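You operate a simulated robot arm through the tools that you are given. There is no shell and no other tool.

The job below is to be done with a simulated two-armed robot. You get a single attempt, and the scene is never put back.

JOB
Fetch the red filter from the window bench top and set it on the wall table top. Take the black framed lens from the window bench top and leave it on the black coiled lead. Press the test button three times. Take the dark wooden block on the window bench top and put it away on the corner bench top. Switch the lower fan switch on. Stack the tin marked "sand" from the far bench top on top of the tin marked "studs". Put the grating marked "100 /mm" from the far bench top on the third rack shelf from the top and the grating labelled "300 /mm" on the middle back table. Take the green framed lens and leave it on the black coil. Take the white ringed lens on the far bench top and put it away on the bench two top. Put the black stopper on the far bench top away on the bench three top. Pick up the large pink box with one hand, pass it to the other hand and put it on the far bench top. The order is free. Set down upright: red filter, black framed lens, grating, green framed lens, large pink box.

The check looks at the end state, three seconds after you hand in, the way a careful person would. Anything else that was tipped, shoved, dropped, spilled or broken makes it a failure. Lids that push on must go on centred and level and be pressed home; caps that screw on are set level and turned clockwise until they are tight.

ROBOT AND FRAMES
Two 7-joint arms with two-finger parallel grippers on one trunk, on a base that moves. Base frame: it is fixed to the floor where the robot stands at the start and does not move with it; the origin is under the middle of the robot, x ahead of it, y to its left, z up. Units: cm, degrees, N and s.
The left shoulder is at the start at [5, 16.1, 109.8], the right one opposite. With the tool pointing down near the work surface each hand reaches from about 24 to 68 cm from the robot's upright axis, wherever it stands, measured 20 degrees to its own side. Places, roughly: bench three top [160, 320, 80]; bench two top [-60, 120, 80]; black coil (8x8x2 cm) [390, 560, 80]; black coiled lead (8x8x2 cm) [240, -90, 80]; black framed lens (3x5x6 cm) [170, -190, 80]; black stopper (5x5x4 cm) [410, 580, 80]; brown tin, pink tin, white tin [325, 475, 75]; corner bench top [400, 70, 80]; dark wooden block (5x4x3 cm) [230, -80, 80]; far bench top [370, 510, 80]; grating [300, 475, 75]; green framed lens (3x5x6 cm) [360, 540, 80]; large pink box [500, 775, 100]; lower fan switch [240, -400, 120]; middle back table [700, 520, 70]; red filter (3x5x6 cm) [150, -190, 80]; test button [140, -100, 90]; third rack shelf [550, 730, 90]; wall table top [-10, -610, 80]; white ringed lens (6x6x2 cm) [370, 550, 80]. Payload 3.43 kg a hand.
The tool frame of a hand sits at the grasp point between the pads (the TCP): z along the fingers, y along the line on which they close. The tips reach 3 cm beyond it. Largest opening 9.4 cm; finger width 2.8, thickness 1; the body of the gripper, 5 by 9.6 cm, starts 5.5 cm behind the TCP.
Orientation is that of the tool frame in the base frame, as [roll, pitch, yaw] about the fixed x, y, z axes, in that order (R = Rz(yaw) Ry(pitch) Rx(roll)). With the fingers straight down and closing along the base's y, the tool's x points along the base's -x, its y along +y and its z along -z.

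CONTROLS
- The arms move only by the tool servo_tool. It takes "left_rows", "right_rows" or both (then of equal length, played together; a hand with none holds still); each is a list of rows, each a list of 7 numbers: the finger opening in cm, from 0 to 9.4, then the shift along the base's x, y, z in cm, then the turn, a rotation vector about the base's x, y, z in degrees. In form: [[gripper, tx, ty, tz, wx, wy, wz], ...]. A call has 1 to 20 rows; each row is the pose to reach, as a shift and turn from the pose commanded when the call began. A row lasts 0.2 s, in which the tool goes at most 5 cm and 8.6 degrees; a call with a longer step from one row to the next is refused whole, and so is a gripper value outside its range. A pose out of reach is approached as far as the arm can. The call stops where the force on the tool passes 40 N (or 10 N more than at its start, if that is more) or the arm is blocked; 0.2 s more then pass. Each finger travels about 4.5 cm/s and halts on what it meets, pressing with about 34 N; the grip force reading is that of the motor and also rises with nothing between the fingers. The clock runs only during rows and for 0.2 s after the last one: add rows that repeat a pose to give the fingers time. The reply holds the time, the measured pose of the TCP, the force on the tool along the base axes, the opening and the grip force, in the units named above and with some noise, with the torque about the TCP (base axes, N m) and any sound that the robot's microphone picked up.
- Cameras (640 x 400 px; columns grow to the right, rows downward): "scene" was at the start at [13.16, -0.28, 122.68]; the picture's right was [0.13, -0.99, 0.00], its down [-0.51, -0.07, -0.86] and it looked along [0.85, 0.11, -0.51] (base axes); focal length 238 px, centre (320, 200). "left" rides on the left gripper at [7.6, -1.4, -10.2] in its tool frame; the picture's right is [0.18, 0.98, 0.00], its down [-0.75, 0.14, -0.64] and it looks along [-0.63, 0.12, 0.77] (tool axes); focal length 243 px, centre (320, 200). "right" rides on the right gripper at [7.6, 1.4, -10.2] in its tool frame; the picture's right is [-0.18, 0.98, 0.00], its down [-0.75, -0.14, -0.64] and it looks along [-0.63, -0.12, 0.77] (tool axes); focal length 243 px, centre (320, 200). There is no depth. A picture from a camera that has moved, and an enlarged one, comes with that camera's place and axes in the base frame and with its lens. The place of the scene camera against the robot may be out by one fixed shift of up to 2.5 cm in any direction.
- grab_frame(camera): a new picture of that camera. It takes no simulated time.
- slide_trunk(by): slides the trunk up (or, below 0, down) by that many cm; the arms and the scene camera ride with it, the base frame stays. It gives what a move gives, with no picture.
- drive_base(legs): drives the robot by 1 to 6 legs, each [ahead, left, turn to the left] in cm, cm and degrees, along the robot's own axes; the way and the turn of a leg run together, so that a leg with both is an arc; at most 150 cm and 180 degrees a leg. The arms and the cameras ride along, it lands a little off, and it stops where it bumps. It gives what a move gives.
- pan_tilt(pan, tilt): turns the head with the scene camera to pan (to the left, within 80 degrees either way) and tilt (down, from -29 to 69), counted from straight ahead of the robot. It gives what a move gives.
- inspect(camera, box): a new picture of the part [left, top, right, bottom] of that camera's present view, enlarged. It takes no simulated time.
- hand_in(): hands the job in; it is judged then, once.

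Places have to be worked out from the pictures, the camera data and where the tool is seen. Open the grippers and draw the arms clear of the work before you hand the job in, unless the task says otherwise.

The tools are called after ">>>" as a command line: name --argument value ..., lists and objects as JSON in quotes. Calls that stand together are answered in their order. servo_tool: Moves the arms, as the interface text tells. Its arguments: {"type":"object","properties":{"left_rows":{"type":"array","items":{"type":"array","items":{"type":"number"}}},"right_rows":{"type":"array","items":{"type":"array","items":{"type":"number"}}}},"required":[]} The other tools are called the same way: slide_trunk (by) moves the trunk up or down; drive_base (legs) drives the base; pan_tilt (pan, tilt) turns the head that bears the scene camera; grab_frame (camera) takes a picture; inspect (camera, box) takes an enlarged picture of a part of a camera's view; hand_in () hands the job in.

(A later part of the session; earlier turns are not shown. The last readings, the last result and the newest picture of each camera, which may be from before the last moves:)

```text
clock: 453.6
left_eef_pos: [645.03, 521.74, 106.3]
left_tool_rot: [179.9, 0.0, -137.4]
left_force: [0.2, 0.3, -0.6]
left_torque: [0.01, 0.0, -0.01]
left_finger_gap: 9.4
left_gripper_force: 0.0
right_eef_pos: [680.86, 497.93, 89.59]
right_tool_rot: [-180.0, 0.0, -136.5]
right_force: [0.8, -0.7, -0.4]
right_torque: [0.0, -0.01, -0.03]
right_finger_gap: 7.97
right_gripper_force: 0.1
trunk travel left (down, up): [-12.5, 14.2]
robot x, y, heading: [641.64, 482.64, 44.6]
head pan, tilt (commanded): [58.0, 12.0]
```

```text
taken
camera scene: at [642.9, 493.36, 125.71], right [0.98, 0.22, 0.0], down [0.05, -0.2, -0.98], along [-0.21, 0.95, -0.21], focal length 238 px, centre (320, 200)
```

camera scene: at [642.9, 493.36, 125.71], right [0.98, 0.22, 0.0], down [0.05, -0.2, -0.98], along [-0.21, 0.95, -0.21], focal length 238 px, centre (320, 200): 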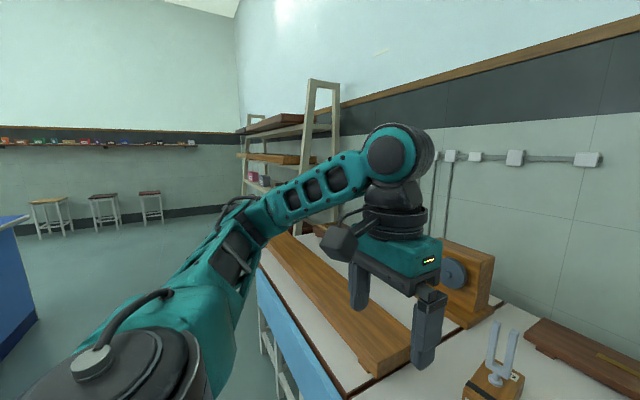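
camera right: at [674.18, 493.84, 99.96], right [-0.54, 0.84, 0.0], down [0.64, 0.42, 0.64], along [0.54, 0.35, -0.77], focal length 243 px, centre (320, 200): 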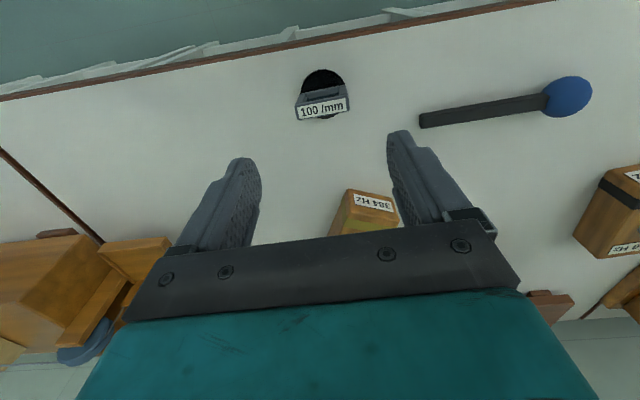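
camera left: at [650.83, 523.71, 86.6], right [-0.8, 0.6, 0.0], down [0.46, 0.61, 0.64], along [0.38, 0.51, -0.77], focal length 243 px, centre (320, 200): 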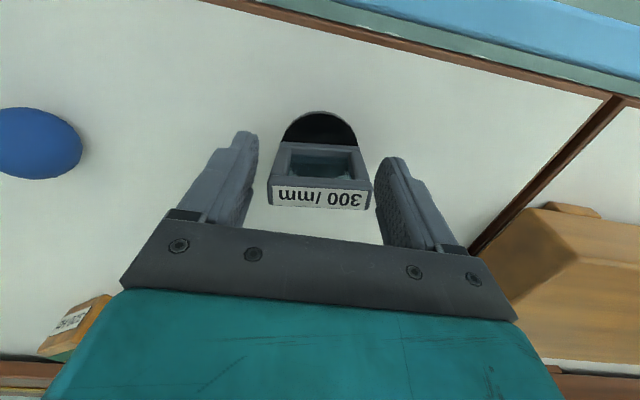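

I back off 12 cm so the right arm has room for a 45° tilted approach, and then tilt the right hand forward.

>>> drive_base --legs '[[-12, 0, 0]]'

>>> servo_tool --right_rows '[[8, 0, 0, 0.5, 5.2, -5.4, 0], [8, 0, 0, 0.5, 10.3, -10.9, 0], [8, 0, 0, 0.5, 15.5, -16.3, 0], [8, 0, 0, 0.5, 20.6, -21.7, 0], [8, 0, 0, 0.5, 25.8, -27.2, 0], [8, 0, 0, 0.5, 31, -32.6, 0], [8, 0, 0, 0.5, 31, -32.6, 0]]'

>>> pan_tilt --pan -5 --tilt 38

>>> grab_frame --camera "scene"

>>> grab_frame --camera "right"

```text
clock: 454.9
left_eef_pos: [636.7, 513.51, 106.32]
left_tool_rot: [179.9, 0.1, -137.5]
left_force: [0.4, -0.5, 0.8]
left_torque: [-0.01, -0.03, 0.04]
left_finger_gap: 9.4
left_gripper_force: 0.1
right_eef_pos: [672.35, 489.65, 89.67]
right_tool_rot: [180.0, 0.0, -136.7]
right_force: [0.0, -0.9, -0.2]
right_torque: [0.01, -0.04, -0.04]
right_finger_gap: 8.01
right_gripper_force: 0.1
trunk travel left (down, up): [-12.5, 14.2]
robot x, y, heading: [633.54, 474.77, 44.6]
head pan, tilt (commanded): [58.0, 12.0]
```

```text
clock: 456.5
left_eef_pos: [636.9, 513.43, 106.19]
left_tool_rot: [179.9, 0.0, -137.5]
left_force: [0.1, -0.4, 0.2]
left_torque: [0.0, -0.01, 0.01]
left_finger_gap: 9.4
left_gripper_force: 0.1
right_eef_pos: [672.88, 490.24, 89.98]
right_tool_rot: [179.8, 45.0, -136.7]
right_force: [-0.2, 0.2, -0.3]
right_torque: [0.02, -0.04, 0.02]
right_finger_gap: 8.02
right_gripper_force: 0.0
right hand out of reach, approached as far as the arm can: row 6, 7
trunk travel left (down, up): [-12.5, 14.2]
robot x, y, heading: [633.97, 474.98, 44.9]
head pan, tilt (commanded): [58.0, 12.0]
```

```text
clock: 457.8
left_eef_pos: [636.8, 513.49, 106.18]
left_tool_rot: [179.8, 0.0, -137.6]
left_force: [-0.2, 0.1, 1.1]
left_torque: [0.0, 0.0, -0.03]
left_finger_gap: 9.41
left_gripper_force: 0.1
right_eef_pos: [672.84, 490.31, 89.95]
right_tool_rot: [179.8, 45.0, -136.6]
right_force: [0.6, -0.1, -1.3]
right_torque: [0.01, 0.01, 0.0]
right_finger_gap: 8.01
right_gripper_force: 0.1
trunk travel left (down, up): [-12.5, 14.2]
robot x, y, heading: [633.74, 474.74, 44.7]
head pan, tilt (commanded): [-5.0, 38.0]
```

```text
taken
camera scene: at [643.25, 481.52, 121.57], right [0.64, -0.77, 0.0], down [-0.47, -0.39, -0.79], along [0.61, 0.5, -0.62], focal length 238 px, centre (320, 200)
```

scene: 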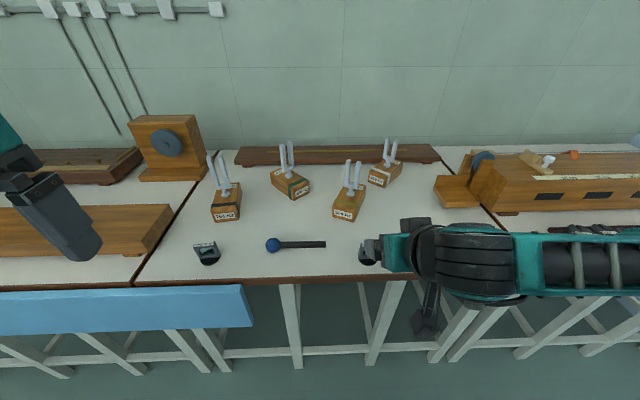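

```text
taken
camera right: at [662.56, 482.67, 91.85], right [-0.58, 0.8, 0.13], down [0.16, -0.05, 0.99], along [0.8, 0.59, -0.1], focal length 243 px, centre (320, 200)
```

right: 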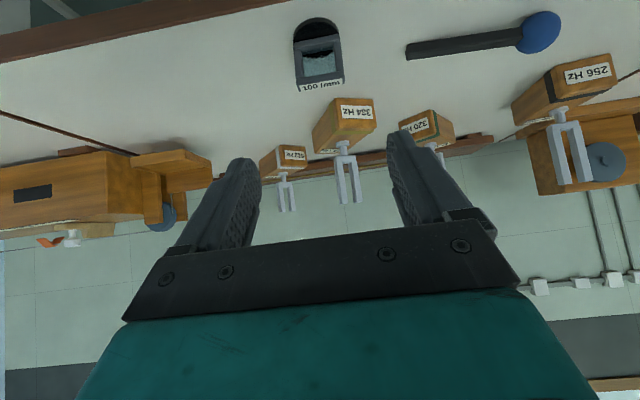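

The hand is tilted 45°. I move to a pre-grasp in front of and above the grating.

>>> servo_tool --right_rows '[[8, 1, 1, -2, 0, 0, 0], [8, 2, 2, -4, 0, 0, 0], [8, 2.8, 3, -6, 0, 0, 0], [8, 3.5, 4, -8, 0, 0, 0], [8, 3.5, 4, -8, 0, 0, 0]]'

>>> grab_frame --camera "right"

>>> inspect --camera "scene" --box '[320, 190, 480, 310]'

```text
clock: 459.0
left_eef_pos: [636.75, 513.46, 106.18]
left_tool_rot: [179.9, 0.0, -137.6]
left_force: [-0.3, 0.9, -0.7]
left_torque: [0.01, -0.01, 0.02]
left_finger_gap: 9.41
left_gripper_force: 0.0
right_eef_pos: [676.29, 494.46, 81.98]
right_tool_rot: [179.7, 45.0, -136.7]
right_force: [0.2, 0.8, 0.2]
right_torque: [0.0, 0.0, 0.0]
right_finger_gap: 8.01
right_gripper_force: 0.2
trunk travel left (down, up): [-12.5, 14.2]
robot x, y, heading: [633.54, 474.78, 44.6]
head pan, tilt (commanded): [-5.0, 38.0]
```

```text
taken
camera right: at [666.02, 486.93, 83.99], right [-0.58, 0.8, 0.13], down [0.16, -0.05, 0.99], along [0.8, 0.59, -0.1], focal length 243 px, centre (320, 200)
```

right: 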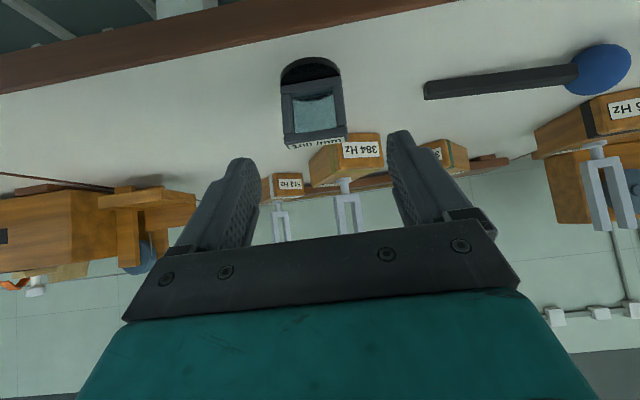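

```text
3.33 times, centred on (400, 250) of scene
camera zoom: at [643.26, 481.51, 121.57], right [0.64, -0.77, 0.0], down [-0.47, -0.39, -0.79], along [0.61, 0.5, -0.62], focal length 792 px, centre (53, 33)
```

zoom: 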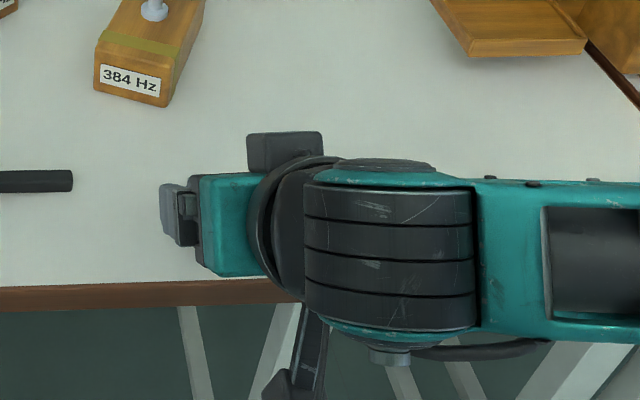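

>>> servo_tool --right_rows '[[8, 1.1, 0.9, -1.4, 0, 0, 0], [8, 2.2, 1.85, -2.8, 0, 0, 0], [8, 3.3, 2.8, -4.2, 0, 0, 0], [8, 4.2, 3.65, -5.5, 0, 0, 0], [8, 4.2, 3.65, -5.5, 0, 0, 0]]'

>>> grab_frame --camera "right"

```text
clock: 460.2
left_eef_pos: [636.8, 513.46, 106.26]
left_tool_rot: [179.9, 0.0, -137.5]
left_force: [0.7, 0.0, 0.1]
left_torque: [-0.01, 0.0, 0.0]
left_finger_gap: 9.43
left_gripper_force: 0.0
right_eef_pos: [680.6, 498.09, 76.51]
right_tool_rot: [179.8, 45.0, -136.7]
right_force: [0.1, -0.1, -0.1]
right_torque: [-0.04, -0.02, 0.03]
right_finger_gap: 8.02
right_gripper_force: 0.0
trunk travel left (down, up): [-12.5, 14.2]
robot x, y, heading: [633.44, 474.69, 44.7]
head pan, tilt (commanded): [-5.0, 38.0]
```

```text
taken
camera right: at [670.3, 490.46, 78.45], right [-0.58, 0.8, 0.13], down [0.16, -0.05, 0.99], along [0.8, 0.59, -0.1], focal length 243 px, centre (320, 200)
```

right: 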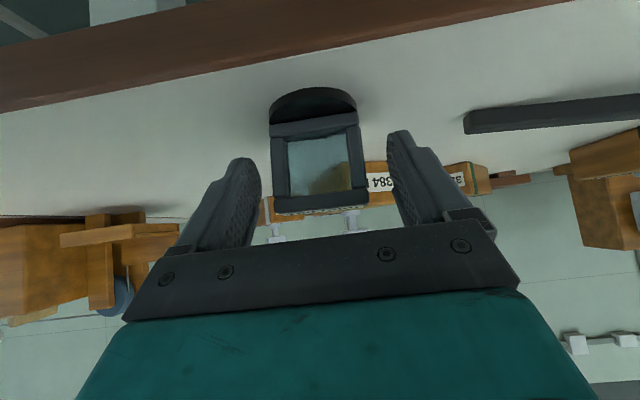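

The frame is at the grasp depth, 3 mm off centre. I correct and close.

>>> servo_tool --right_rows '[[8, 0.2, -0.22, 0, 0, 0, 0], [7, 0.2, -0.22, 0, 0, 0, 0], [6, 0.2, -0.22, 0, 0, 0, 0], [5, 0.2, -0.22, 0, 0, 0, 0], [4, 0.2, -0.22, 0, 0, 0, 0], [3.8, 0.2, -0.22, 0, 0, 0, 0], [3.8, 0.2, -0.22, 0, 0, 0, 0]]'

>>> grab_frame --camera "right"

```text
clock: 461.8
left_eef_pos: [636.72, 513.46, 106.19]
left_tool_rot: [179.8, 0.0, -137.5]
left_force: [-0.7, 0.2, 0.8]
left_torque: [-0.02, 0.01, 0.0]
left_finger_gap: 9.39
left_gripper_force: 0.0
right_eef_pos: [680.79, 497.79, 76.49]
right_tool_rot: [179.7, 45.0, -136.6]
right_force: [-1.3, 1.3, -0.2]
right_torque: [0.0, 0.0, -0.02]
right_finger_gap: 5.38
right_gripper_force: 34.1
trunk travel left (down, up): [-12.5, 14.2]
robot x, y, heading: [633.42, 474.78, 44.6]
head pan, tilt (commanded): [-5.0, 38.0]
```

```text
taken
camera right: at [670.47, 490.19, 78.43], right [-0.58, 0.8, 0.13], down [0.16, -0.05, 0.99], along [0.8, 0.59, -0.1], focal length 243 px, centre (320, 200)
```

right: 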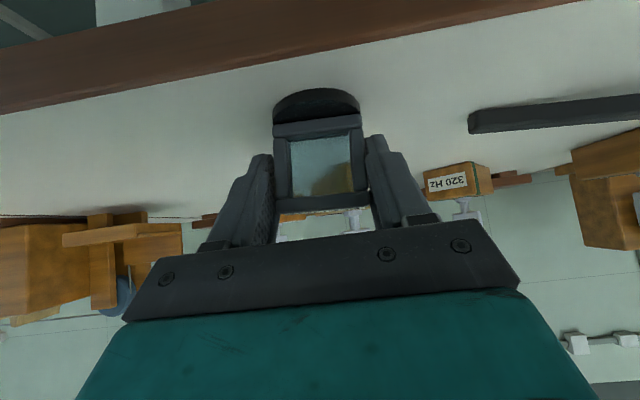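

Gripped upright in the tilted hand. I lift it and drive back, then left along the tables to the rack.

>>> servo_tool --right_rows '[[3.8, 0, 0, 2, 0, 0, 0], [3.8, 0, 0, 5, 0, 0, 0], [3.8, 0, 0, 9, 0, 0, 0], [3.8, 0, 0, 13, 0, 0, 0], [3.8, 0, 0, 17, 0, 0, 0], [3.8, 0, 0, 20, 0, 0, 0]]'

>>> drive_base --legs '[[-22, 0, 0], [0, 125, 0], [0, 110, 0]]'

>>> pan_tilt --pan 0 --tilt 15

>>> grab_frame --camera "scene"

```text
clock: 463.2
left_eef_pos: [636.8, 513.57, 106.29]
left_tool_rot: [179.9, -0.1, -137.5]
left_force: [0.5, -0.2, 0.5]
left_torque: [-0.01, -0.01, 0.01]
left_finger_gap: 9.39
left_gripper_force: 0.0
right_eef_pos: [680.69, 497.6, 96.84]
right_tool_rot: [179.9, 45.0, -136.6]
right_force: [-0.2, -0.6, -1.3]
right_torque: [0.01, -0.01, -0.02]
right_finger_gap: 5.36
right_gripper_force: 33.9
trunk travel left (down, up): [-12.5, 14.2]
robot x, y, heading: [633.9, 474.73, 44.7]
head pan, tilt (commanded): [-5.0, 38.0]
```

```text
clock: 485.2
left_eef_pos: [455.03, 664.82, 106.28]
left_tool_rot: [180.0, 0.1, -136.5]
left_force: [0.2, 0.4, 0.2]
left_torque: [0.0, 0.03, -0.02]
left_finger_gap: 9.41
left_gripper_force: 0.1
right_eef_pos: [499.38, 649.99, 96.7]
right_tool_rot: [179.8, 45.0, -135.5]
right_force: [-0.3, -1.3, -0.8]
right_torque: [0.04, 0.0, 0.03]
right_finger_gap: 5.33
right_gripper_force: 33.8
trunk travel left (down, up): [-12.5, 14.2]
robot x, y, heading: [452.57, 625.81, 45.8]
head pan, tilt (commanded): [-5.0, 38.0]
```

```text
clock: 486.1
left_eef_pos: [455.13, 664.7, 106.26]
left_tool_rot: [179.9, 0.0, -136.3]
left_force: [-0.6, 0.3, 0.2]
left_torque: [0.01, 0.02, -0.02]
left_finger_gap: 9.38
left_gripper_force: 0.0
right_eef_pos: [499.3, 649.88, 96.67]
right_tool_rot: [179.8, 44.9, -135.6]
right_force: [0.3, 0.4, -0.8]
right_torque: [0.0, -0.01, -0.01]
right_finger_gap: 5.35
right_gripper_force: 33.9
trunk travel left (down, up): [-12.5, 14.2]
robot x, y, heading: [452.43, 625.88, 45.9]
head pan, tilt (commanded): [0.0, 15.0]
```

```text
taken
camera scene: at [462.09, 633.95, 125.22], right [0.72, -0.7, 0.0], down [-0.18, -0.19, -0.97], along [0.67, 0.69, -0.26], focal length 238 px, centre (320, 200)
```

scene: 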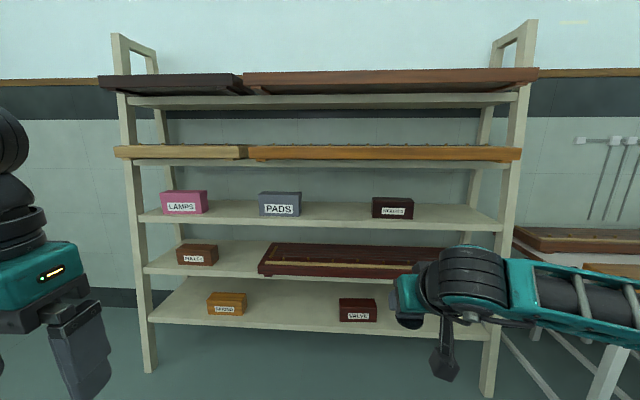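

I am facing the rack. I zoom in on the third shelf and its boxes.

>>> inspect --camera "scene" --box '[110, 130, 330, 250]'

>>> inspect --camera "scene" --box '[300, 130, 530, 260]'

```text
2.91 times, centred on (220, 190) of scene
camera zoom: at [462.09, 633.95, 125.22], right [0.72, -0.7, 0.0], down [-0.18, -0.19, -0.97], along [0.67, 0.69, -0.26], focal length 691 px, centre (611, 229)
```

zoom: 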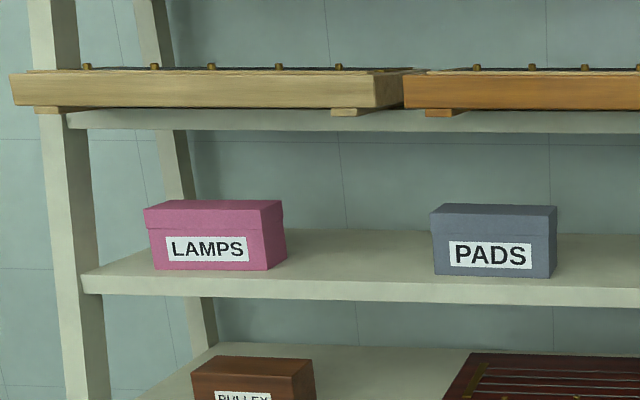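

```text
2.78 times, centred on (415, 195) of scene
camera zoom: at [462.09, 633.95, 125.22], right [0.72, -0.7, 0.0], down [-0.18, -0.19, -0.97], along [0.67, 0.69, -0.26], focal length 661 px, centre (56, 214)
```

zoom: 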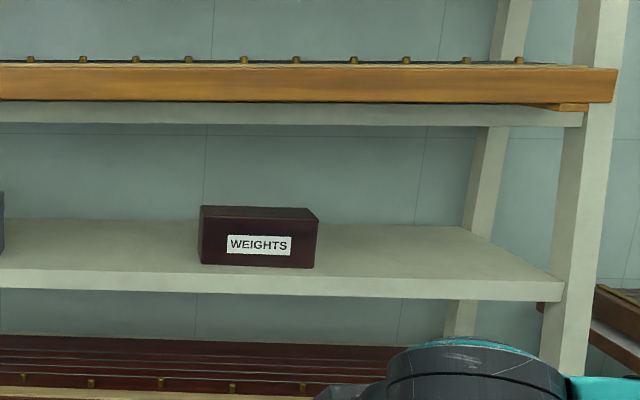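

The LAMPS box is about 20×7×11 cm, near the left end of the third shelf; the free gap for the grating is between PADS and WEIGHTS. The rack is turned ~5° from my heading, so I square up and move closer.

>>> drive_base --legs '[[0, 4, -5], [45, 0, 0]]'

>>> pan_tilt --pan -5 --tilt 25

>>> grab_frame --camera "scene"

>>> grab_frame --camera "right"

```text
clock: 489.4
left_eef_pos: [489.72, 697.15, 106.09]
left_tool_rot: [179.9, 0.1, -141.0]
left_force: [-0.2, -1.5, 0.3]
left_torque: [0.0, 0.01, -0.01]
left_finger_gap: 9.41
left_gripper_force: 0.0
right_eef_pos: [532.71, 678.64, 96.59]
right_tool_rot: [179.8, 45.1, -140.2]
right_force: [-0.2, -0.2, -1.0]
right_torque: [-0.02, 0.06, -0.02]
right_finger_gap: 5.35
right_gripper_force: 33.9
trunk travel left (down, up): [-12.5, 14.2]
robot x, y, heading: [484.28, 658.13, 41.3]
head pan, tilt (commanded): [0.0, 15.0]
```

```text
clock: 490.2
left_eef_pos: [489.81, 697.06, 106.14]
left_tool_rot: [179.9, -0.1, -141.0]
left_force: [-0.6, -0.1, -1.2]
left_torque: [0.01, 0.01, 0.02]
left_finger_gap: 9.39
left_gripper_force: 0.1
right_eef_pos: [532.76, 678.58, 96.7]
right_tool_rot: [179.8, 45.0, -140.3]
right_force: [-0.2, 1.0, -1.1]
right_torque: [-0.05, 0.02, -0.03]
right_finger_gap: 5.36
right_gripper_force: 33.8
trunk travel left (down, up): [-12.5, 14.2]
robot x, y, heading: [484.07, 658.18, 41.0]
head pan, tilt (commanded): [-5.0, 25.0]
```

```text
taken
camera scene: at [494.84, 665.06, 123.61], right [0.59, -0.81, 0.0], down [-0.34, -0.25, -0.91], along [0.73, 0.53, -0.42], focal length 238 px, centre (320, 200)
```

scene: 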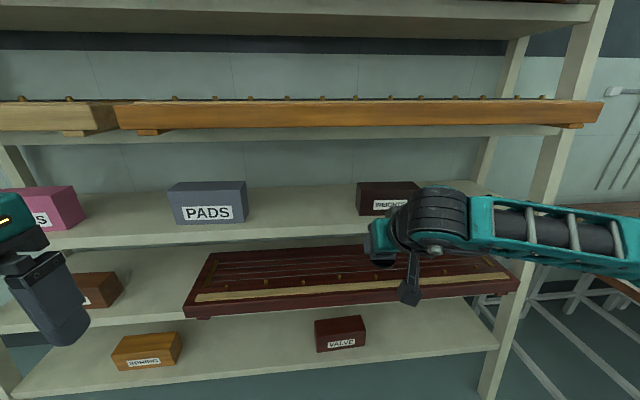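

```text
taken
camera right: at [522.01, 671.64, 98.62], right [-0.53, 0.84, 0.13], down [0.15, -0.06, 0.99], along [0.83, 0.54, -0.1], focal length 243 px, centre (320, 200)
```

right: 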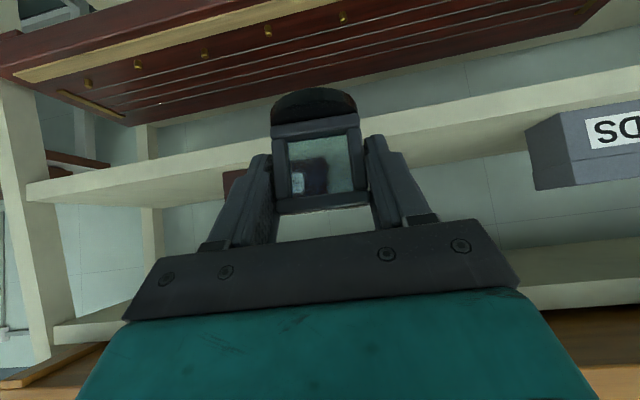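

>>> inspect --camera "right" --box '[380, 60, 640, 220]'

>>> inspect --camera "scene" --box '[150, 160, 410, 280]'

```text
2.46 times, centred on (510, 140) of right
camera zoom: at [522.01, 671.64, 98.62], right [-0.53, 0.84, 0.13], down [0.15, -0.06, 0.99], along [0.83, 0.54, -0.1], focal length 597 px, centre (-148, 348)
```

zoom: 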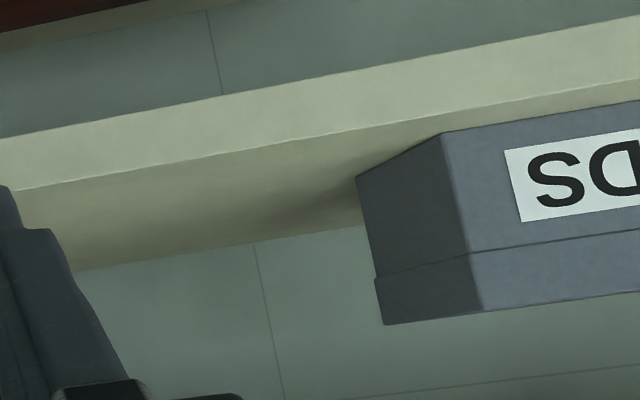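

```text
2.46 times, centred on (280, 220) of scene
camera zoom: at [494.84, 665.06, 123.61], right [0.59, -0.81, 0.0], down [-0.34, -0.25, -0.91], along [0.73, 0.53, -0.42], focal length 585 px, centre (418, 151)
```

zoom: 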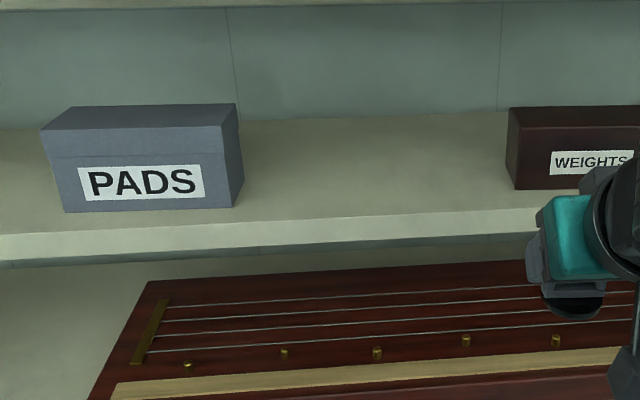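

From two views the shelf top is at z≈86.8 with its front edge 73 cm ahead. I shift left 13 cm to the middle of the PADS–WEIGHTS gap, move 18 cm closer and lower the grating a bit.

>>> drive_base --legs '[[0, 13, 0], [18, 0, 0]]'

>>> servo_tool --right_rows '[[3.8, 0, 0, -1, 0, 0, 0], [3.8, 0, 0, -2, 0, 0, 0], [3.8, 0, 0, -3, 0, 0, 0], [3.8, 0, 0, -3, 0, 0, 0]]'

>>> grab_frame --camera "right"

>>> grab_frame --camera "scene"

```text
clock: 493.1
left_eef_pos: [495.21, 718.73, 106.18]
left_tool_rot: [179.9, 0.1, -141.1]
left_force: [0.2, -0.4, 0.1]
left_torque: [-0.02, 0.02, 0.02]
left_finger_gap: 9.42
left_gripper_force: 0.1
right_eef_pos: [538.02, 700.23, 96.6]
right_tool_rot: [179.8, 45.0, -140.3]
right_force: [-0.4, 0.3, -1.6]
right_torque: [-0.02, -0.02, 0.01]
right_finger_gap: 5.35
right_gripper_force: 34.6
trunk travel left (down, up): [-12.5, 14.2]
robot x, y, heading: [489.13, 680.26, 41.1]
head pan, tilt (commanded): [-5.0, 25.0]
```

```text
clock: 494.1
left_eef_pos: [495.19, 718.66, 106.32]
left_tool_rot: [179.9, 0.0, -141.1]
left_force: [-0.2, 1.1, -0.9]
left_torque: [0.02, 0.0, -0.02]
left_finger_gap: 9.4
left_gripper_force: 0.0
right_eef_pos: [538.02, 700.08, 93.8]
right_tool_rot: [179.7, 45.0, -140.1]
right_force: [0.5, -0.2, -1.1]
right_torque: [-0.01, 0.02, 0.01]
right_finger_gap: 5.33
right_gripper_force: 33.5
trunk travel left (down, up): [-12.5, 14.2]
robot x, y, heading: [489.32, 680.15, 41.2]
head pan, tilt (commanded): [-5.0, 25.0]
```

```text
taken
camera right: at [527.25, 693.16, 95.63], right [-0.53, 0.84, 0.13], down [0.15, -0.06, 0.99], along [0.83, 0.54, -0.1], focal length 243 px, centre (320, 200)
```

right: 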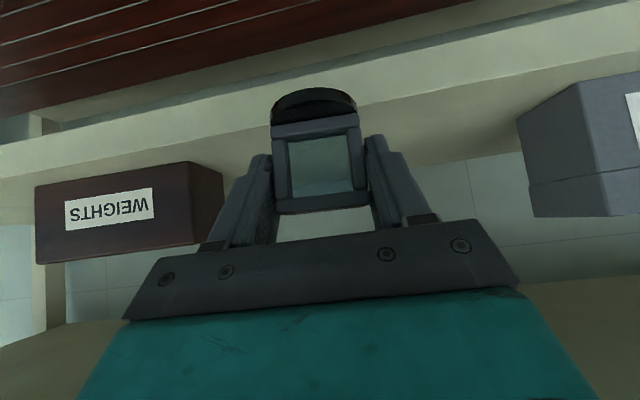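

```text
taken
camera scene: at [500.16, 686.65, 123.6], right [0.59, -0.81, 0.0], down [-0.34, -0.25, -0.91], along [0.73, 0.53, -0.42], focal length 238 px, centre (320, 200)
```

scene: 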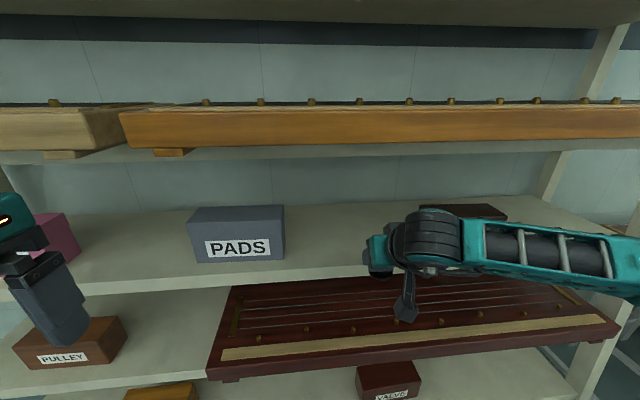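

The grating is centred in the gap, 5 cm in front of the shelf edge and 2 cm above shelf level. I move it forward 12 cm over the shelf.

>>> servo_tool --right_rows '[[3.8, 2.3, 2, 0, 0, 0, 0], [3.8, 4.6, 3.9, 0, 0, 0, 0], [3.8, 6.8, 5.9, 0, 0, 0, 0], [3.8, 9.1, 7.8, 0, 0, 0, 0], [3.8, 9.1, 7.8, 0, 0, 0, 0]]'

>>> grab_frame --camera "right"

>>> inspect --camera "scene" --box '[280, 80, 560, 280]'

```text
clock: 495.2
left_eef_pos: [495.29, 718.59, 106.2]
left_tool_rot: [179.9, 0.0, -141.1]
left_force: [0.0, -0.5, 0.4]
left_torque: [0.02, -0.03, -0.02]
left_finger_gap: 9.38
left_gripper_force: 0.3
right_eef_pos: [547.17, 708.08, 93.7]
right_tool_rot: [179.9, 45.0, -140.1]
right_force: [0.2, 0.4, -0.9]
right_torque: [0.03, 0.01, 0.02]
right_finger_gap: 5.35
right_gripper_force: 33.9
trunk travel left (down, up): [-12.5, 14.2]
robot x, y, heading: [489.63, 680.04, 40.9]
head pan, tilt (commanded): [-5.0, 25.0]
```

```text
taken
camera right: at [536.46, 701.07, 95.67], right [-0.53, 0.84, 0.13], down [0.15, -0.06, 0.99], along [0.83, 0.54, -0.1], focal length 243 px, centre (320, 200)
```

right: 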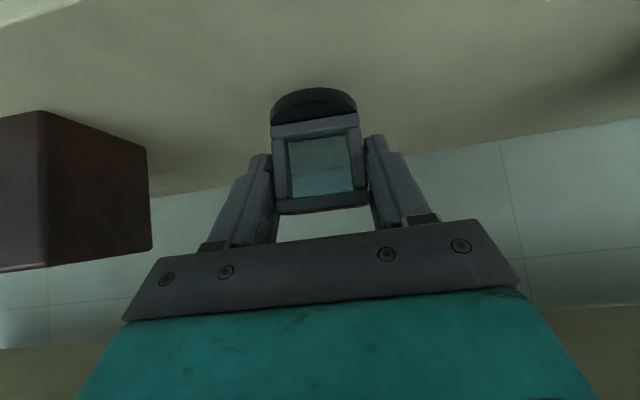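

```text
2.00 times, centred on (420, 180) of scene
camera zoom: at [500.16, 686.65, 123.6], right [0.59, -0.81, 0.0], down [-0.34, -0.25, -0.91], along [0.73, 0.53, -0.42], focal length 475 px, centre (120, 240)
```

zoom: 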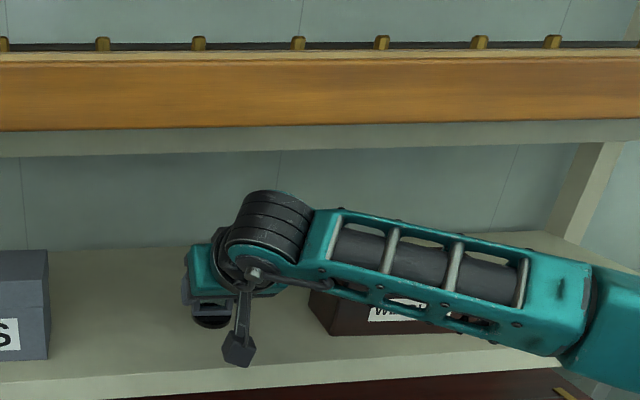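

The grating is over the shelf with clearance all around. I lower it gently until it touches.

>>> servo_tool --right_rows '[[3.8, 0, 0, -0.5, 0, 0, 0], [3.8, 0, 0, -1, 0, 0, 0], [3.8, 0, 0, -1.4, 0, 0, 0], [3.8, 0, 0, -1.7, 0, 0, 0]]'

```text
clock: 496.2
left_eef_pos: [495.33, 718.58, 106.15]
left_tool_rot: [180.0, 0.0, -141.1]
left_force: [-0.1, -1.5, -0.6]
left_torque: [0.0, -0.02, -0.03]
left_finger_gap: 9.39
left_gripper_force: 0.0
right_eef_pos: [547.08, 707.99, 92.05]
right_tool_rot: [179.9, 45.0, -140.1]
right_force: [0.0, 0.3, -1.9]
right_torque: [0.04, -0.02, 0.0]
right_finger_gap: 5.33
right_gripper_force: 34.2
trunk travel left (down, up): [-12.5, 14.2]
robot x, y, heading: [489.36, 680.09, 41.0]
head pan, tilt (commanded): [-5.0, 25.0]
```

>>> servo_tool --right_rows '[[3.8, 0, 0, -0.3, 0, 0, 0], [3.8, 0, 0, -0.6, 0, 0, 0], [3.8, 0, 0, -0.9, 0, 0, 0]]'

```text
clock: 497.1
left_eef_pos: [495.13, 718.55, 106.32]
left_tool_rot: [180.0, 0.2, -141.1]
left_force: [0.6, 0.6, -0.1]
left_torque: [0.03, -0.02, -0.01]
left_finger_gap: 9.41
left_gripper_force: 0.1
right_eef_pos: [547.16, 708.06, 91.47]
right_tool_rot: [179.8, 45.4, -140.4]
right_force: [-0.8, -3.3, 11.4]
right_torque: [-0.05, -0.02, 0.04]
right_finger_gap: 5.35
right_gripper_force: 33.7
trunk travel left (down, up): [-12.5, 14.2]
robot x, y, heading: [489.34, 680.08, 41.0]
head pan, tilt (commanded): [-5.0, 25.0]
```

Contact at the predicted height. I ease off, open the fingers and withdraw along the hand's axis.

>>> servo_tool --right_rows '[[3.8, 0, 0, 0.2, 0, 0, 0], [4.8, 0, 0, 0.25, 0, 0, 0], [5.6, 0, 0, 0.25, 0, 0, 0], [6.5, 0, 0, 0.25, 0, 0, 0], [7.4, 0, 0, 0.25, 0, 0, 0], [8, 0, 0, 0.25, 0, 0, 0]]'

>>> grab_frame --camera "right"

```text
clock: 498.4
left_eef_pos: [495.02, 718.57, 106.33]
left_tool_rot: [179.8, 0.0, -141.2]
left_force: [-0.1, 0.0, -0.5]
left_torque: [-0.03, 0.01, -0.03]
left_finger_gap: 9.39
left_gripper_force: 0.1
right_eef_pos: [547.06, 707.87, 91.35]
right_tool_rot: [179.8, 45.0, -140.3]
right_force: [0.1, 0.1, -0.2]
right_torque: [0.01, -0.03, -0.01]
right_finger_gap: 8.02
right_gripper_force: 0.1
trunk travel left (down, up): [-12.5, 14.2]
robot x, y, heading: [489.63, 679.96, 40.8]
head pan, tilt (commanded): [-5.0, 25.0]
```

```text
taken
camera right: at [536.37, 700.97, 93.28], right [-0.53, 0.84, 0.13], down [0.15, -0.06, 0.99], along [0.83, 0.54, -0.1], focal length 243 px, centre (320, 200)
```

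right: 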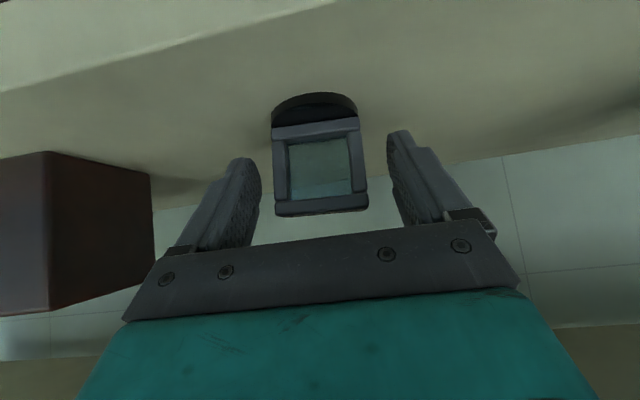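

>>> servo_tool --right_rows '[[8, -2.3, -2, 0.3, 0, 0, 0], [8, -4.6, -3.9, 0.6, 0, 0, 0], [8, -6.8, -5.9, 1, 0, 0, 0], [8, -9.1, -7.8, 1.5, 0, 0, 0], [8, -11.4, -9.8, 2, 0, 0, 0], [8, -12, -10.3, 2, 0, 0, 0]]'

>>> grab_frame --camera "right"

>>> grab_frame --camera "scene"

```text
clock: 499.9
left_eef_pos: [495.2, 718.69, 106.17]
left_tool_rot: [179.9, 0.0, -141.1]
left_force: [0.0, 0.2, 0.4]
left_torque: [0.0, -0.07, 0.0]
left_finger_gap: 9.4
left_gripper_force: 0.2
right_eef_pos: [535.06, 697.49, 93.54]
right_tool_rot: [179.8, 45.0, -140.3]
right_force: [-0.2, 0.5, -0.3]
right_torque: [0.02, -0.01, 0.03]
right_finger_gap: 7.99
right_gripper_force: 0.1
trunk travel left (down, up): [-12.5, 14.2]
robot x, y, heading: [489.11, 679.88, 41.1]
head pan, tilt (commanded): [-5.0, 25.0]
```

```text
taken
camera right: at [524.27, 690.46, 95.25], right [-0.53, 0.84, 0.13], down [0.15, -0.06, 0.99], along [0.83, 0.54, -0.1], focal length 243 px, centre (320, 200)
```

right: 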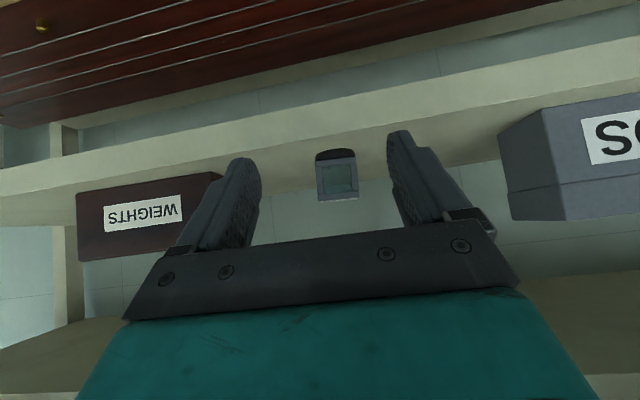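

```text
taken
camera scene: at [500.15, 686.65, 123.6], right [0.59, -0.81, 0.0], down [-0.34, -0.25, -0.91], along [0.73, 0.53, -0.42], focal length 238 px, centre (320, 200)
```

scene: 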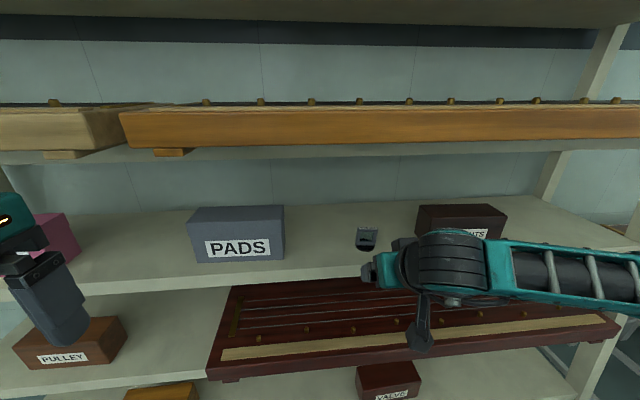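

The 100 /mm grating stands on the third shelf. For the LAMPS box, the shelf above blocks a grip from the top, so I'll reach it from the rack's left side. First I return the right hand to vertical and look left.

>>> drive_base --legs '[[-30, 0, 0]]'

>>> servo_tool --right_rows '[[8.5, 0, 0, 1.5, -4.9, 5.8, 0], [9, 0, 0, 3, -9.7, 11.5, 0], [9.4, 0, 0, 5, -14.5, 17.3, 0], [9.4, 0, 0, 7, -19.3, 23, 0], [9.4, 0, 0, 9, -24.1, 28.8, 0], [9.4, 0, 0, 11, -28.9, 34.5, 0], [9.4, 0, 0, 12, -28.9, 34.5, 0]]'

>>> pan_tilt --pan 60 --tilt 18

>>> grab_frame --camera "scene"

```text
clock: 501.9
left_eef_pos: [472.38, 698.79, 106.2]
left_tool_rot: [179.9, 0.1, -141.2]
left_force: [0.6, -0.6, 0.0]
left_torque: [-0.01, 0.0, 0.01]
left_finger_gap: 9.41
left_gripper_force: 0.0
right_eef_pos: [512.28, 677.45, 93.26]
right_tool_rot: [179.9, 45.0, -140.4]
right_force: [0.8, -0.2, -0.3]
right_torque: [0.0, 0.01, -0.01]
right_finger_gap: 8.01
right_gripper_force: 0.1
trunk travel left (down, up): [-12.5, 14.2]
robot x, y, heading: [466.88, 660.6, 40.9]
head pan, tilt (commanded): [-5.0, 25.0]
```

```text
clock: 503.5
left_eef_pos: [472.39, 698.85, 106.18]
left_tool_rot: [179.8, 0.0, -141.1]
left_force: [0.0, -0.9, 0.6]
left_torque: [0.03, -0.02, -0.02]
left_finger_gap: 9.39
left_gripper_force: 0.0
right_eef_pos: [512.17, 677.45, 105.3]
right_tool_rot: [180.0, -0.1, -140.2]
right_force: [0.9, 0.1, -0.7]
right_torque: [-0.03, -0.02, 0.03]
right_finger_gap: 9.39
right_gripper_force: 0.0
trunk travel left (down, up): [-12.5, 14.2]
robot x, y, heading: [466.41, 660.31, 40.9]
head pan, tilt (commanded): [-5.0, 25.0]
```

```text
clock: 504.9
left_eef_pos: [472.45, 698.82, 106.25]
left_tool_rot: [179.9, 0.0, -141.2]
left_force: [-0.3, -0.1, 0.4]
left_torque: [0.01, 0.04, 0.01]
left_finger_gap: 9.39
left_gripper_force: 0.1
right_eef_pos: [512.35, 677.56, 105.34]
right_tool_rot: [-179.9, -0.1, -140.3]
right_force: [0.3, -0.1, 0.3]
right_torque: [-0.03, -0.03, 0.0]
right_finger_gap: 9.39
right_gripper_force: 0.0
trunk travel left (down, up): [-12.5, 14.2]
robot x, y, heading: [466.27, 660.2, 41.0]
head pan, tilt (commanded): [60.0, 18.0]
```

```text
taken
camera scene: at [468.13, 670.57, 124.74], right [0.98, 0.19, 0.0], down [0.06, -0.3, -0.95], along [-0.18, 0.93, -0.31], focal length 238 px, centre (320, 200)
```

scene: 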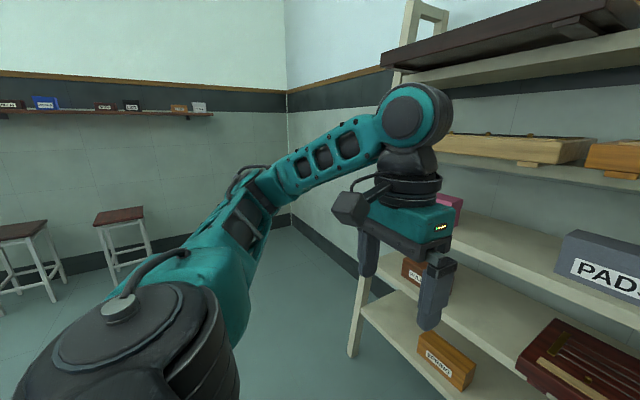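

There is ample floor to the left of the rack. I drive left past its end, forward beside it, and turn right to face its side.

>>> drive_base --legs '[[0, 150, 0], [62, 0, 0], [0, 0, -90]]'

>>> pan_tilt --pan 15 --tilt 25

>>> grab_frame --camera "scene"

```text
clock: 525.3
left_eef_pos: [452.28, 810.24, 106.24]
left_tool_rot: [179.9, 0.0, 128.4]
left_force: [0.5, -0.4, 0.9]
left_torque: [-0.03, 0.0, -0.05]
left_finger_gap: 9.4
left_gripper_force: 0.1
right_eef_pos: [430.85, 770.51, 105.3]
right_tool_rot: [179.9, -0.1, 129.3]
right_force: [0.1, -0.3, 0.2]
right_torque: [-0.02, 0.01, 0.03]
right_finger_gap: 9.38
right_gripper_force: 0.0
trunk travel left (down, up): [-12.5, 14.2]
robot x, y, heading: [414.03, 816.2, -49.2]
head pan, tilt (commanded): [60.0, 18.0]
```

```text
clock: 526.4
left_eef_pos: [452.3, 810.27, 106.25]
left_tool_rot: [179.9, -0.1, 128.4]
left_force: [0.0, -1.2, -0.2]
left_torque: [0.03, -0.04, 0.01]
left_finger_gap: 9.39
left_gripper_force: 0.1
right_eef_pos: [430.79, 770.6, 105.29]
right_tool_rot: [-180.0, 0.0, 129.3]
right_force: [-0.3, -0.7, -0.5]
right_torque: [0.02, 0.01, 0.02]
right_finger_gap: 9.41
right_gripper_force: 0.1
trunk travel left (down, up): [-12.5, 14.2]
robot x, y, heading: [413.74, 815.93, -49.6]
head pan, tilt (commanded): [15.0, 25.0]
```

```text
taken
camera scene: at [424.27, 806.51, 123.61], right [-0.56, -0.83, 0.0], down [-0.35, 0.24, -0.91], along [0.75, -0.51, -0.42], focal length 238 px, centre (320, 200)
```

scene: 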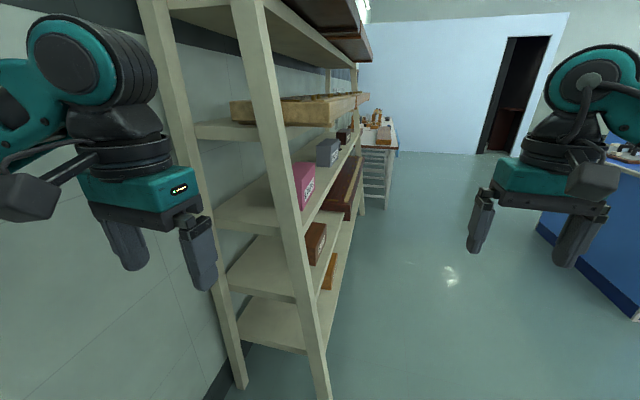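

>>> inspect --camera "scene" --box '[170, 100, 390, 270]'

```text
2.35 times, centred on (280, 185) of scene
camera zoom: at [424.27, 806.51, 123.61], right [-0.56, -0.83, 0.0], down [-0.35, 0.24, -0.91], along [0.75, -0.51, -0.42], focal length 559 px, centre (414, 235)
```

zoom: 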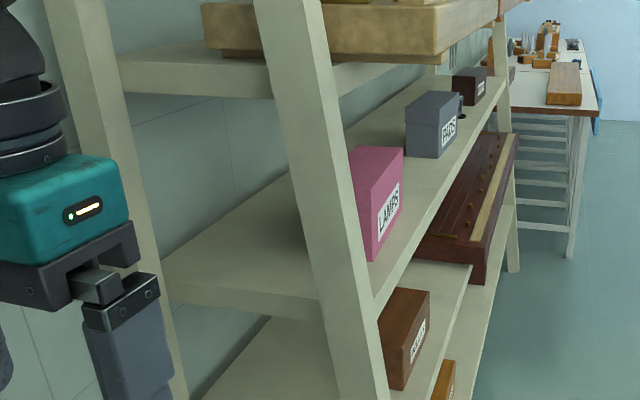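

The rack's front post overlaps the straight path from this side, so I change plan: from the front, the right hand can point sideways (left) into the gap between LAMPS and PADS and grip the box's right end front-to-back. I drive back to the front.

>>> drive_base --legs '[[0, 0, 90], [-45, 0, 0], [0, -97, 0]]'

>>> pan_tilt --pan 0 --tilt 25

>>> grab_frame --camera "scene"

```text
clock: 541.6
left_eef_pos: [449.63, 749.94, 106.29]
left_tool_rot: [179.9, 0.0, -141.7]
left_force: [-0.1, -0.3, -0.3]
left_torque: [-0.04, 0.01, -0.02]
left_finger_gap: 9.4
left_gripper_force: 0.0
right_eef_pos: [489.3, 728.18, 105.29]
right_tool_rot: [-180.0, 0.0, -140.9]
right_force: [-1.4, -0.2, -0.1]
right_torque: [0.03, 0.02, -0.04]
right_finger_gap: 9.39
right_gripper_force: 0.0
trunk travel left (down, up): [-12.5, 14.2]
robot x, y, heading: [443.39, 711.59, 40.2]
head pan, tilt (commanded): [15.0, 25.0]
```

```text
clock: 542.4
left_eef_pos: [449.59, 749.94, 106.38]
left_tool_rot: [180.0, 0.0, -141.8]
left_force: [0.5, 1.0, 0.1]
left_torque: [0.0, -0.03, -0.02]
left_finger_gap: 9.38
left_gripper_force: 0.1
right_eef_pos: [489.2, 728.23, 105.2]
right_tool_rot: [-179.9, 0.0, -140.9]
right_force: [-0.3, 0.7, 0.4]
right_torque: [0.0, -0.04, 0.01]
right_finger_gap: 9.37
right_gripper_force: 0.2
trunk travel left (down, up): [-12.5, 14.2]
robot x, y, heading: [443.44, 711.61, 40.5]
head pan, tilt (commanded): [0.0, 25.0]
```

```text
taken
camera scene: at [453.74, 718.5, 123.6], right [0.65, -0.76, 0.0], down [-0.32, -0.27, -0.91], along [0.69, 0.59, -0.42], focal length 238 px, centre (320, 200)
```

scene: 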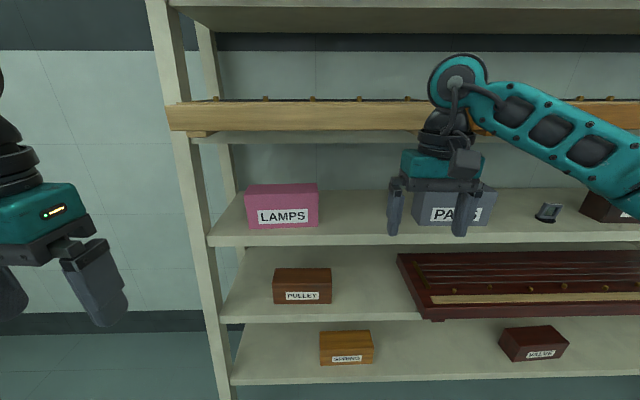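

The LAMPS box's right end is at 28 cm from PADS, a bit tight for my sideways wrist, so I will first nudge the box ~4 cm left. I tilt the right hand 55° forward in front of the rack.

>>> servo_tool --right_rows '[[9.4, -0.8, 0.9, -0.5, 5.1, -5.9, 0], [9.4, -1.6, 1.8, -1, 10.3, -11.9, 0], [9.4, -2.4, 2.7, -1.5, 15.4, -17.8, 0], [9.4, -3.2, 3.6, -2, 20.5, -23.8, 0], [9.4, -4, 4.5, -2.5, 25.6, -29.7, 0], [9.4, -4.8, 5.4, -3, 30.8, -35.7, 0], [9.4, -5.5, 6.3, -3.5, 35.9, -41.6, 0], [9.4, -6, 7, -4, 35.9, -41.6, 0]]'

>>> grab_frame --camera "right"

>>> grab_frame --camera "scene"

```text
clock: 544.1
left_eef_pos: [449.62, 749.92, 106.32]
left_tool_rot: [179.9, 0.0, -141.8]
left_force: [0.0, 0.3, -0.7]
left_torque: [-0.02, 0.0, 0.01]
left_finger_gap: 9.42
left_gripper_force: 0.1
right_eef_pos: [483.22, 735.39, 101.2]
right_tool_rot: [177.7, 55.0, -142.0]
right_force: [-0.2, -0.7, -0.9]
right_torque: [-0.02, -0.02, -0.01]
right_finger_gap: 9.37
right_gripper_force: 0.1
trunk travel left (down, up): [-12.5, 14.2]
robot x, y, heading: [443.18, 711.38, 40.3]
head pan, tilt (commanded): [0.0, 25.0]
```

```text
taken
camera right: at [472.38, 728.18, 101.05], right [-0.55, 0.82, 0.17], down [0.03, -0.19, 0.98], along [0.84, 0.54, 0.08], focal length 243 px, centre (320, 200)
```

right: 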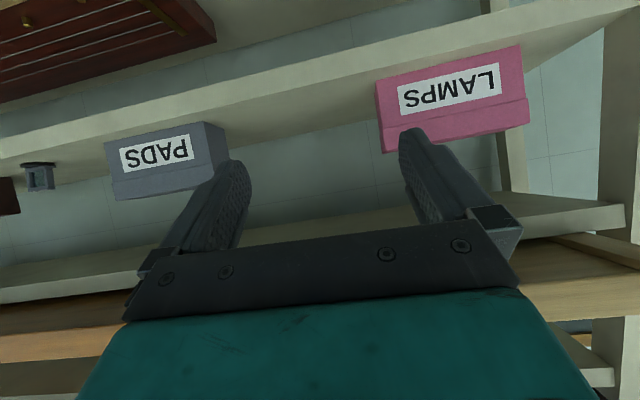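

```text
taken
camera scene: at [453.74, 718.5, 123.6], right [0.65, -0.76, 0.0], down [-0.32, -0.27, -0.91], along [0.69, 0.59, -0.42], focal length 238 px, centre (320, 200)
```

scene: 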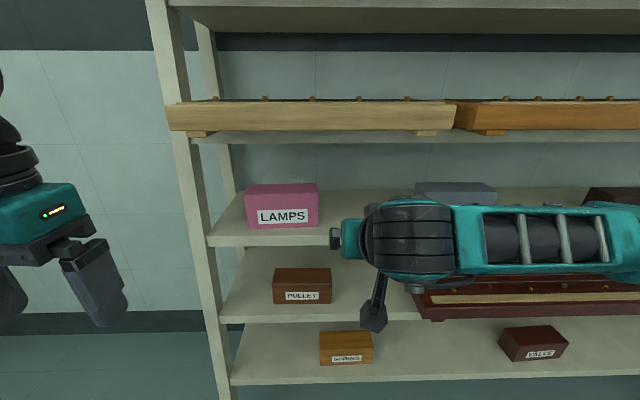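

The finger side is 1.4 cm right of the box end. I pull the left hand back a little and drive forward so the tilted right hand enters the gap.

>>> servo_tool --left_rows '[[9.4, -2, -1.7, 0, 0, 0, 0], [9.4, -4, -3.5, 0, 0, 0, 0], [9.4, -6, -5.2, 0, 0, 0, 0]]' --right_rows '[[9.4, 0, 0, -2.5, 0, 0, 0], [9.4, 0, 0, -5, 0, 0, 0], [9.4, 0, 0, -7.5, 0, 0, 0]]'

>>> drive_base --legs '[[20, 0, 0]]'

>>> grab_frame --camera "right"

>>> grab_frame --camera "scene"

```text
clock: 545.0
left_eef_pos: [443.64, 744.69, 106.34]
left_tool_rot: [179.8, 0.0, -141.8]
left_force: [0.1, 0.9, 0.6]
left_torque: [0.03, -0.02, -0.01]
left_finger_gap: 9.38
left_gripper_force: 0.0
right_eef_pos: [483.21, 735.25, 93.74]
right_tool_rot: [177.6, 55.0, -142.0]
right_force: [0.3, 0.3, -0.5]
right_torque: [0.0, 0.01, -0.02]
right_finger_gap: 9.4
right_gripper_force: 0.0
trunk travel left (down, up): [-12.5, 14.2]
robot x, y, heading: [443.37, 711.48, 40.7]
head pan, tilt (commanded): [0.0, 25.0]
```

```text
clock: 546.6
left_eef_pos: [459.16, 757.71, 106.4]
left_tool_rot: [179.9, -0.1, -142.0]
left_force: [0.9, 1.3, 0.2]
left_torque: [0.04, 0.03, 0.01]
left_finger_gap: 9.4
left_gripper_force: 0.0
right_eef_pos: [498.6, 748.35, 93.75]
right_tool_rot: [177.7, 54.9, -142.0]
right_force: [-0.6, -0.4, -0.8]
right_torque: [-0.01, -0.03, -0.03]
right_finger_gap: 9.39
right_gripper_force: 0.0
trunk travel left (down, up): [-12.5, 14.2]
robot x, y, heading: [458.58, 724.68, 40.3]
head pan, tilt (commanded): [0.0, 25.0]
```

```text
taken
camera right: at [487.77, 741.25, 93.5], right [-0.55, 0.82, 0.17], down [0.03, -0.19, 0.98], along [0.84, 0.54, 0.07], focal length 243 px, centre (320, 200)
```

right: 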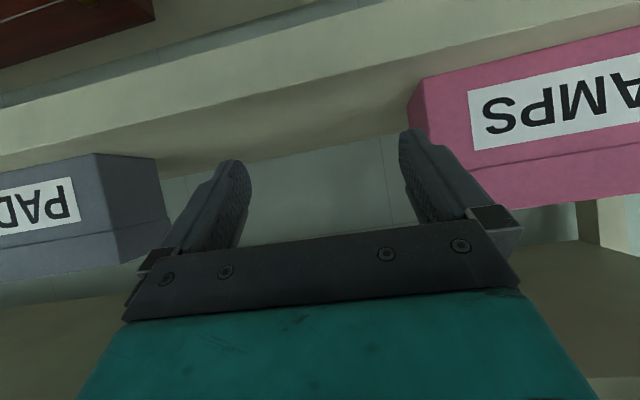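

```text
taken
camera scene: at [469.17, 731.56, 123.6], right [0.65, -0.76, 0.0], down [-0.32, -0.27, -0.91], along [0.69, 0.59, -0.42], focal length 238 px, centre (320, 200)
```

scene: 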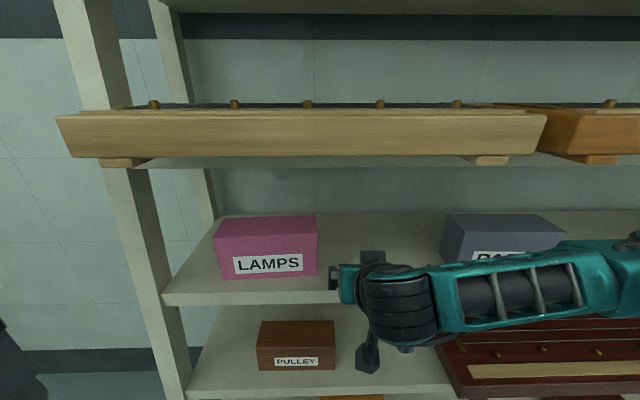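

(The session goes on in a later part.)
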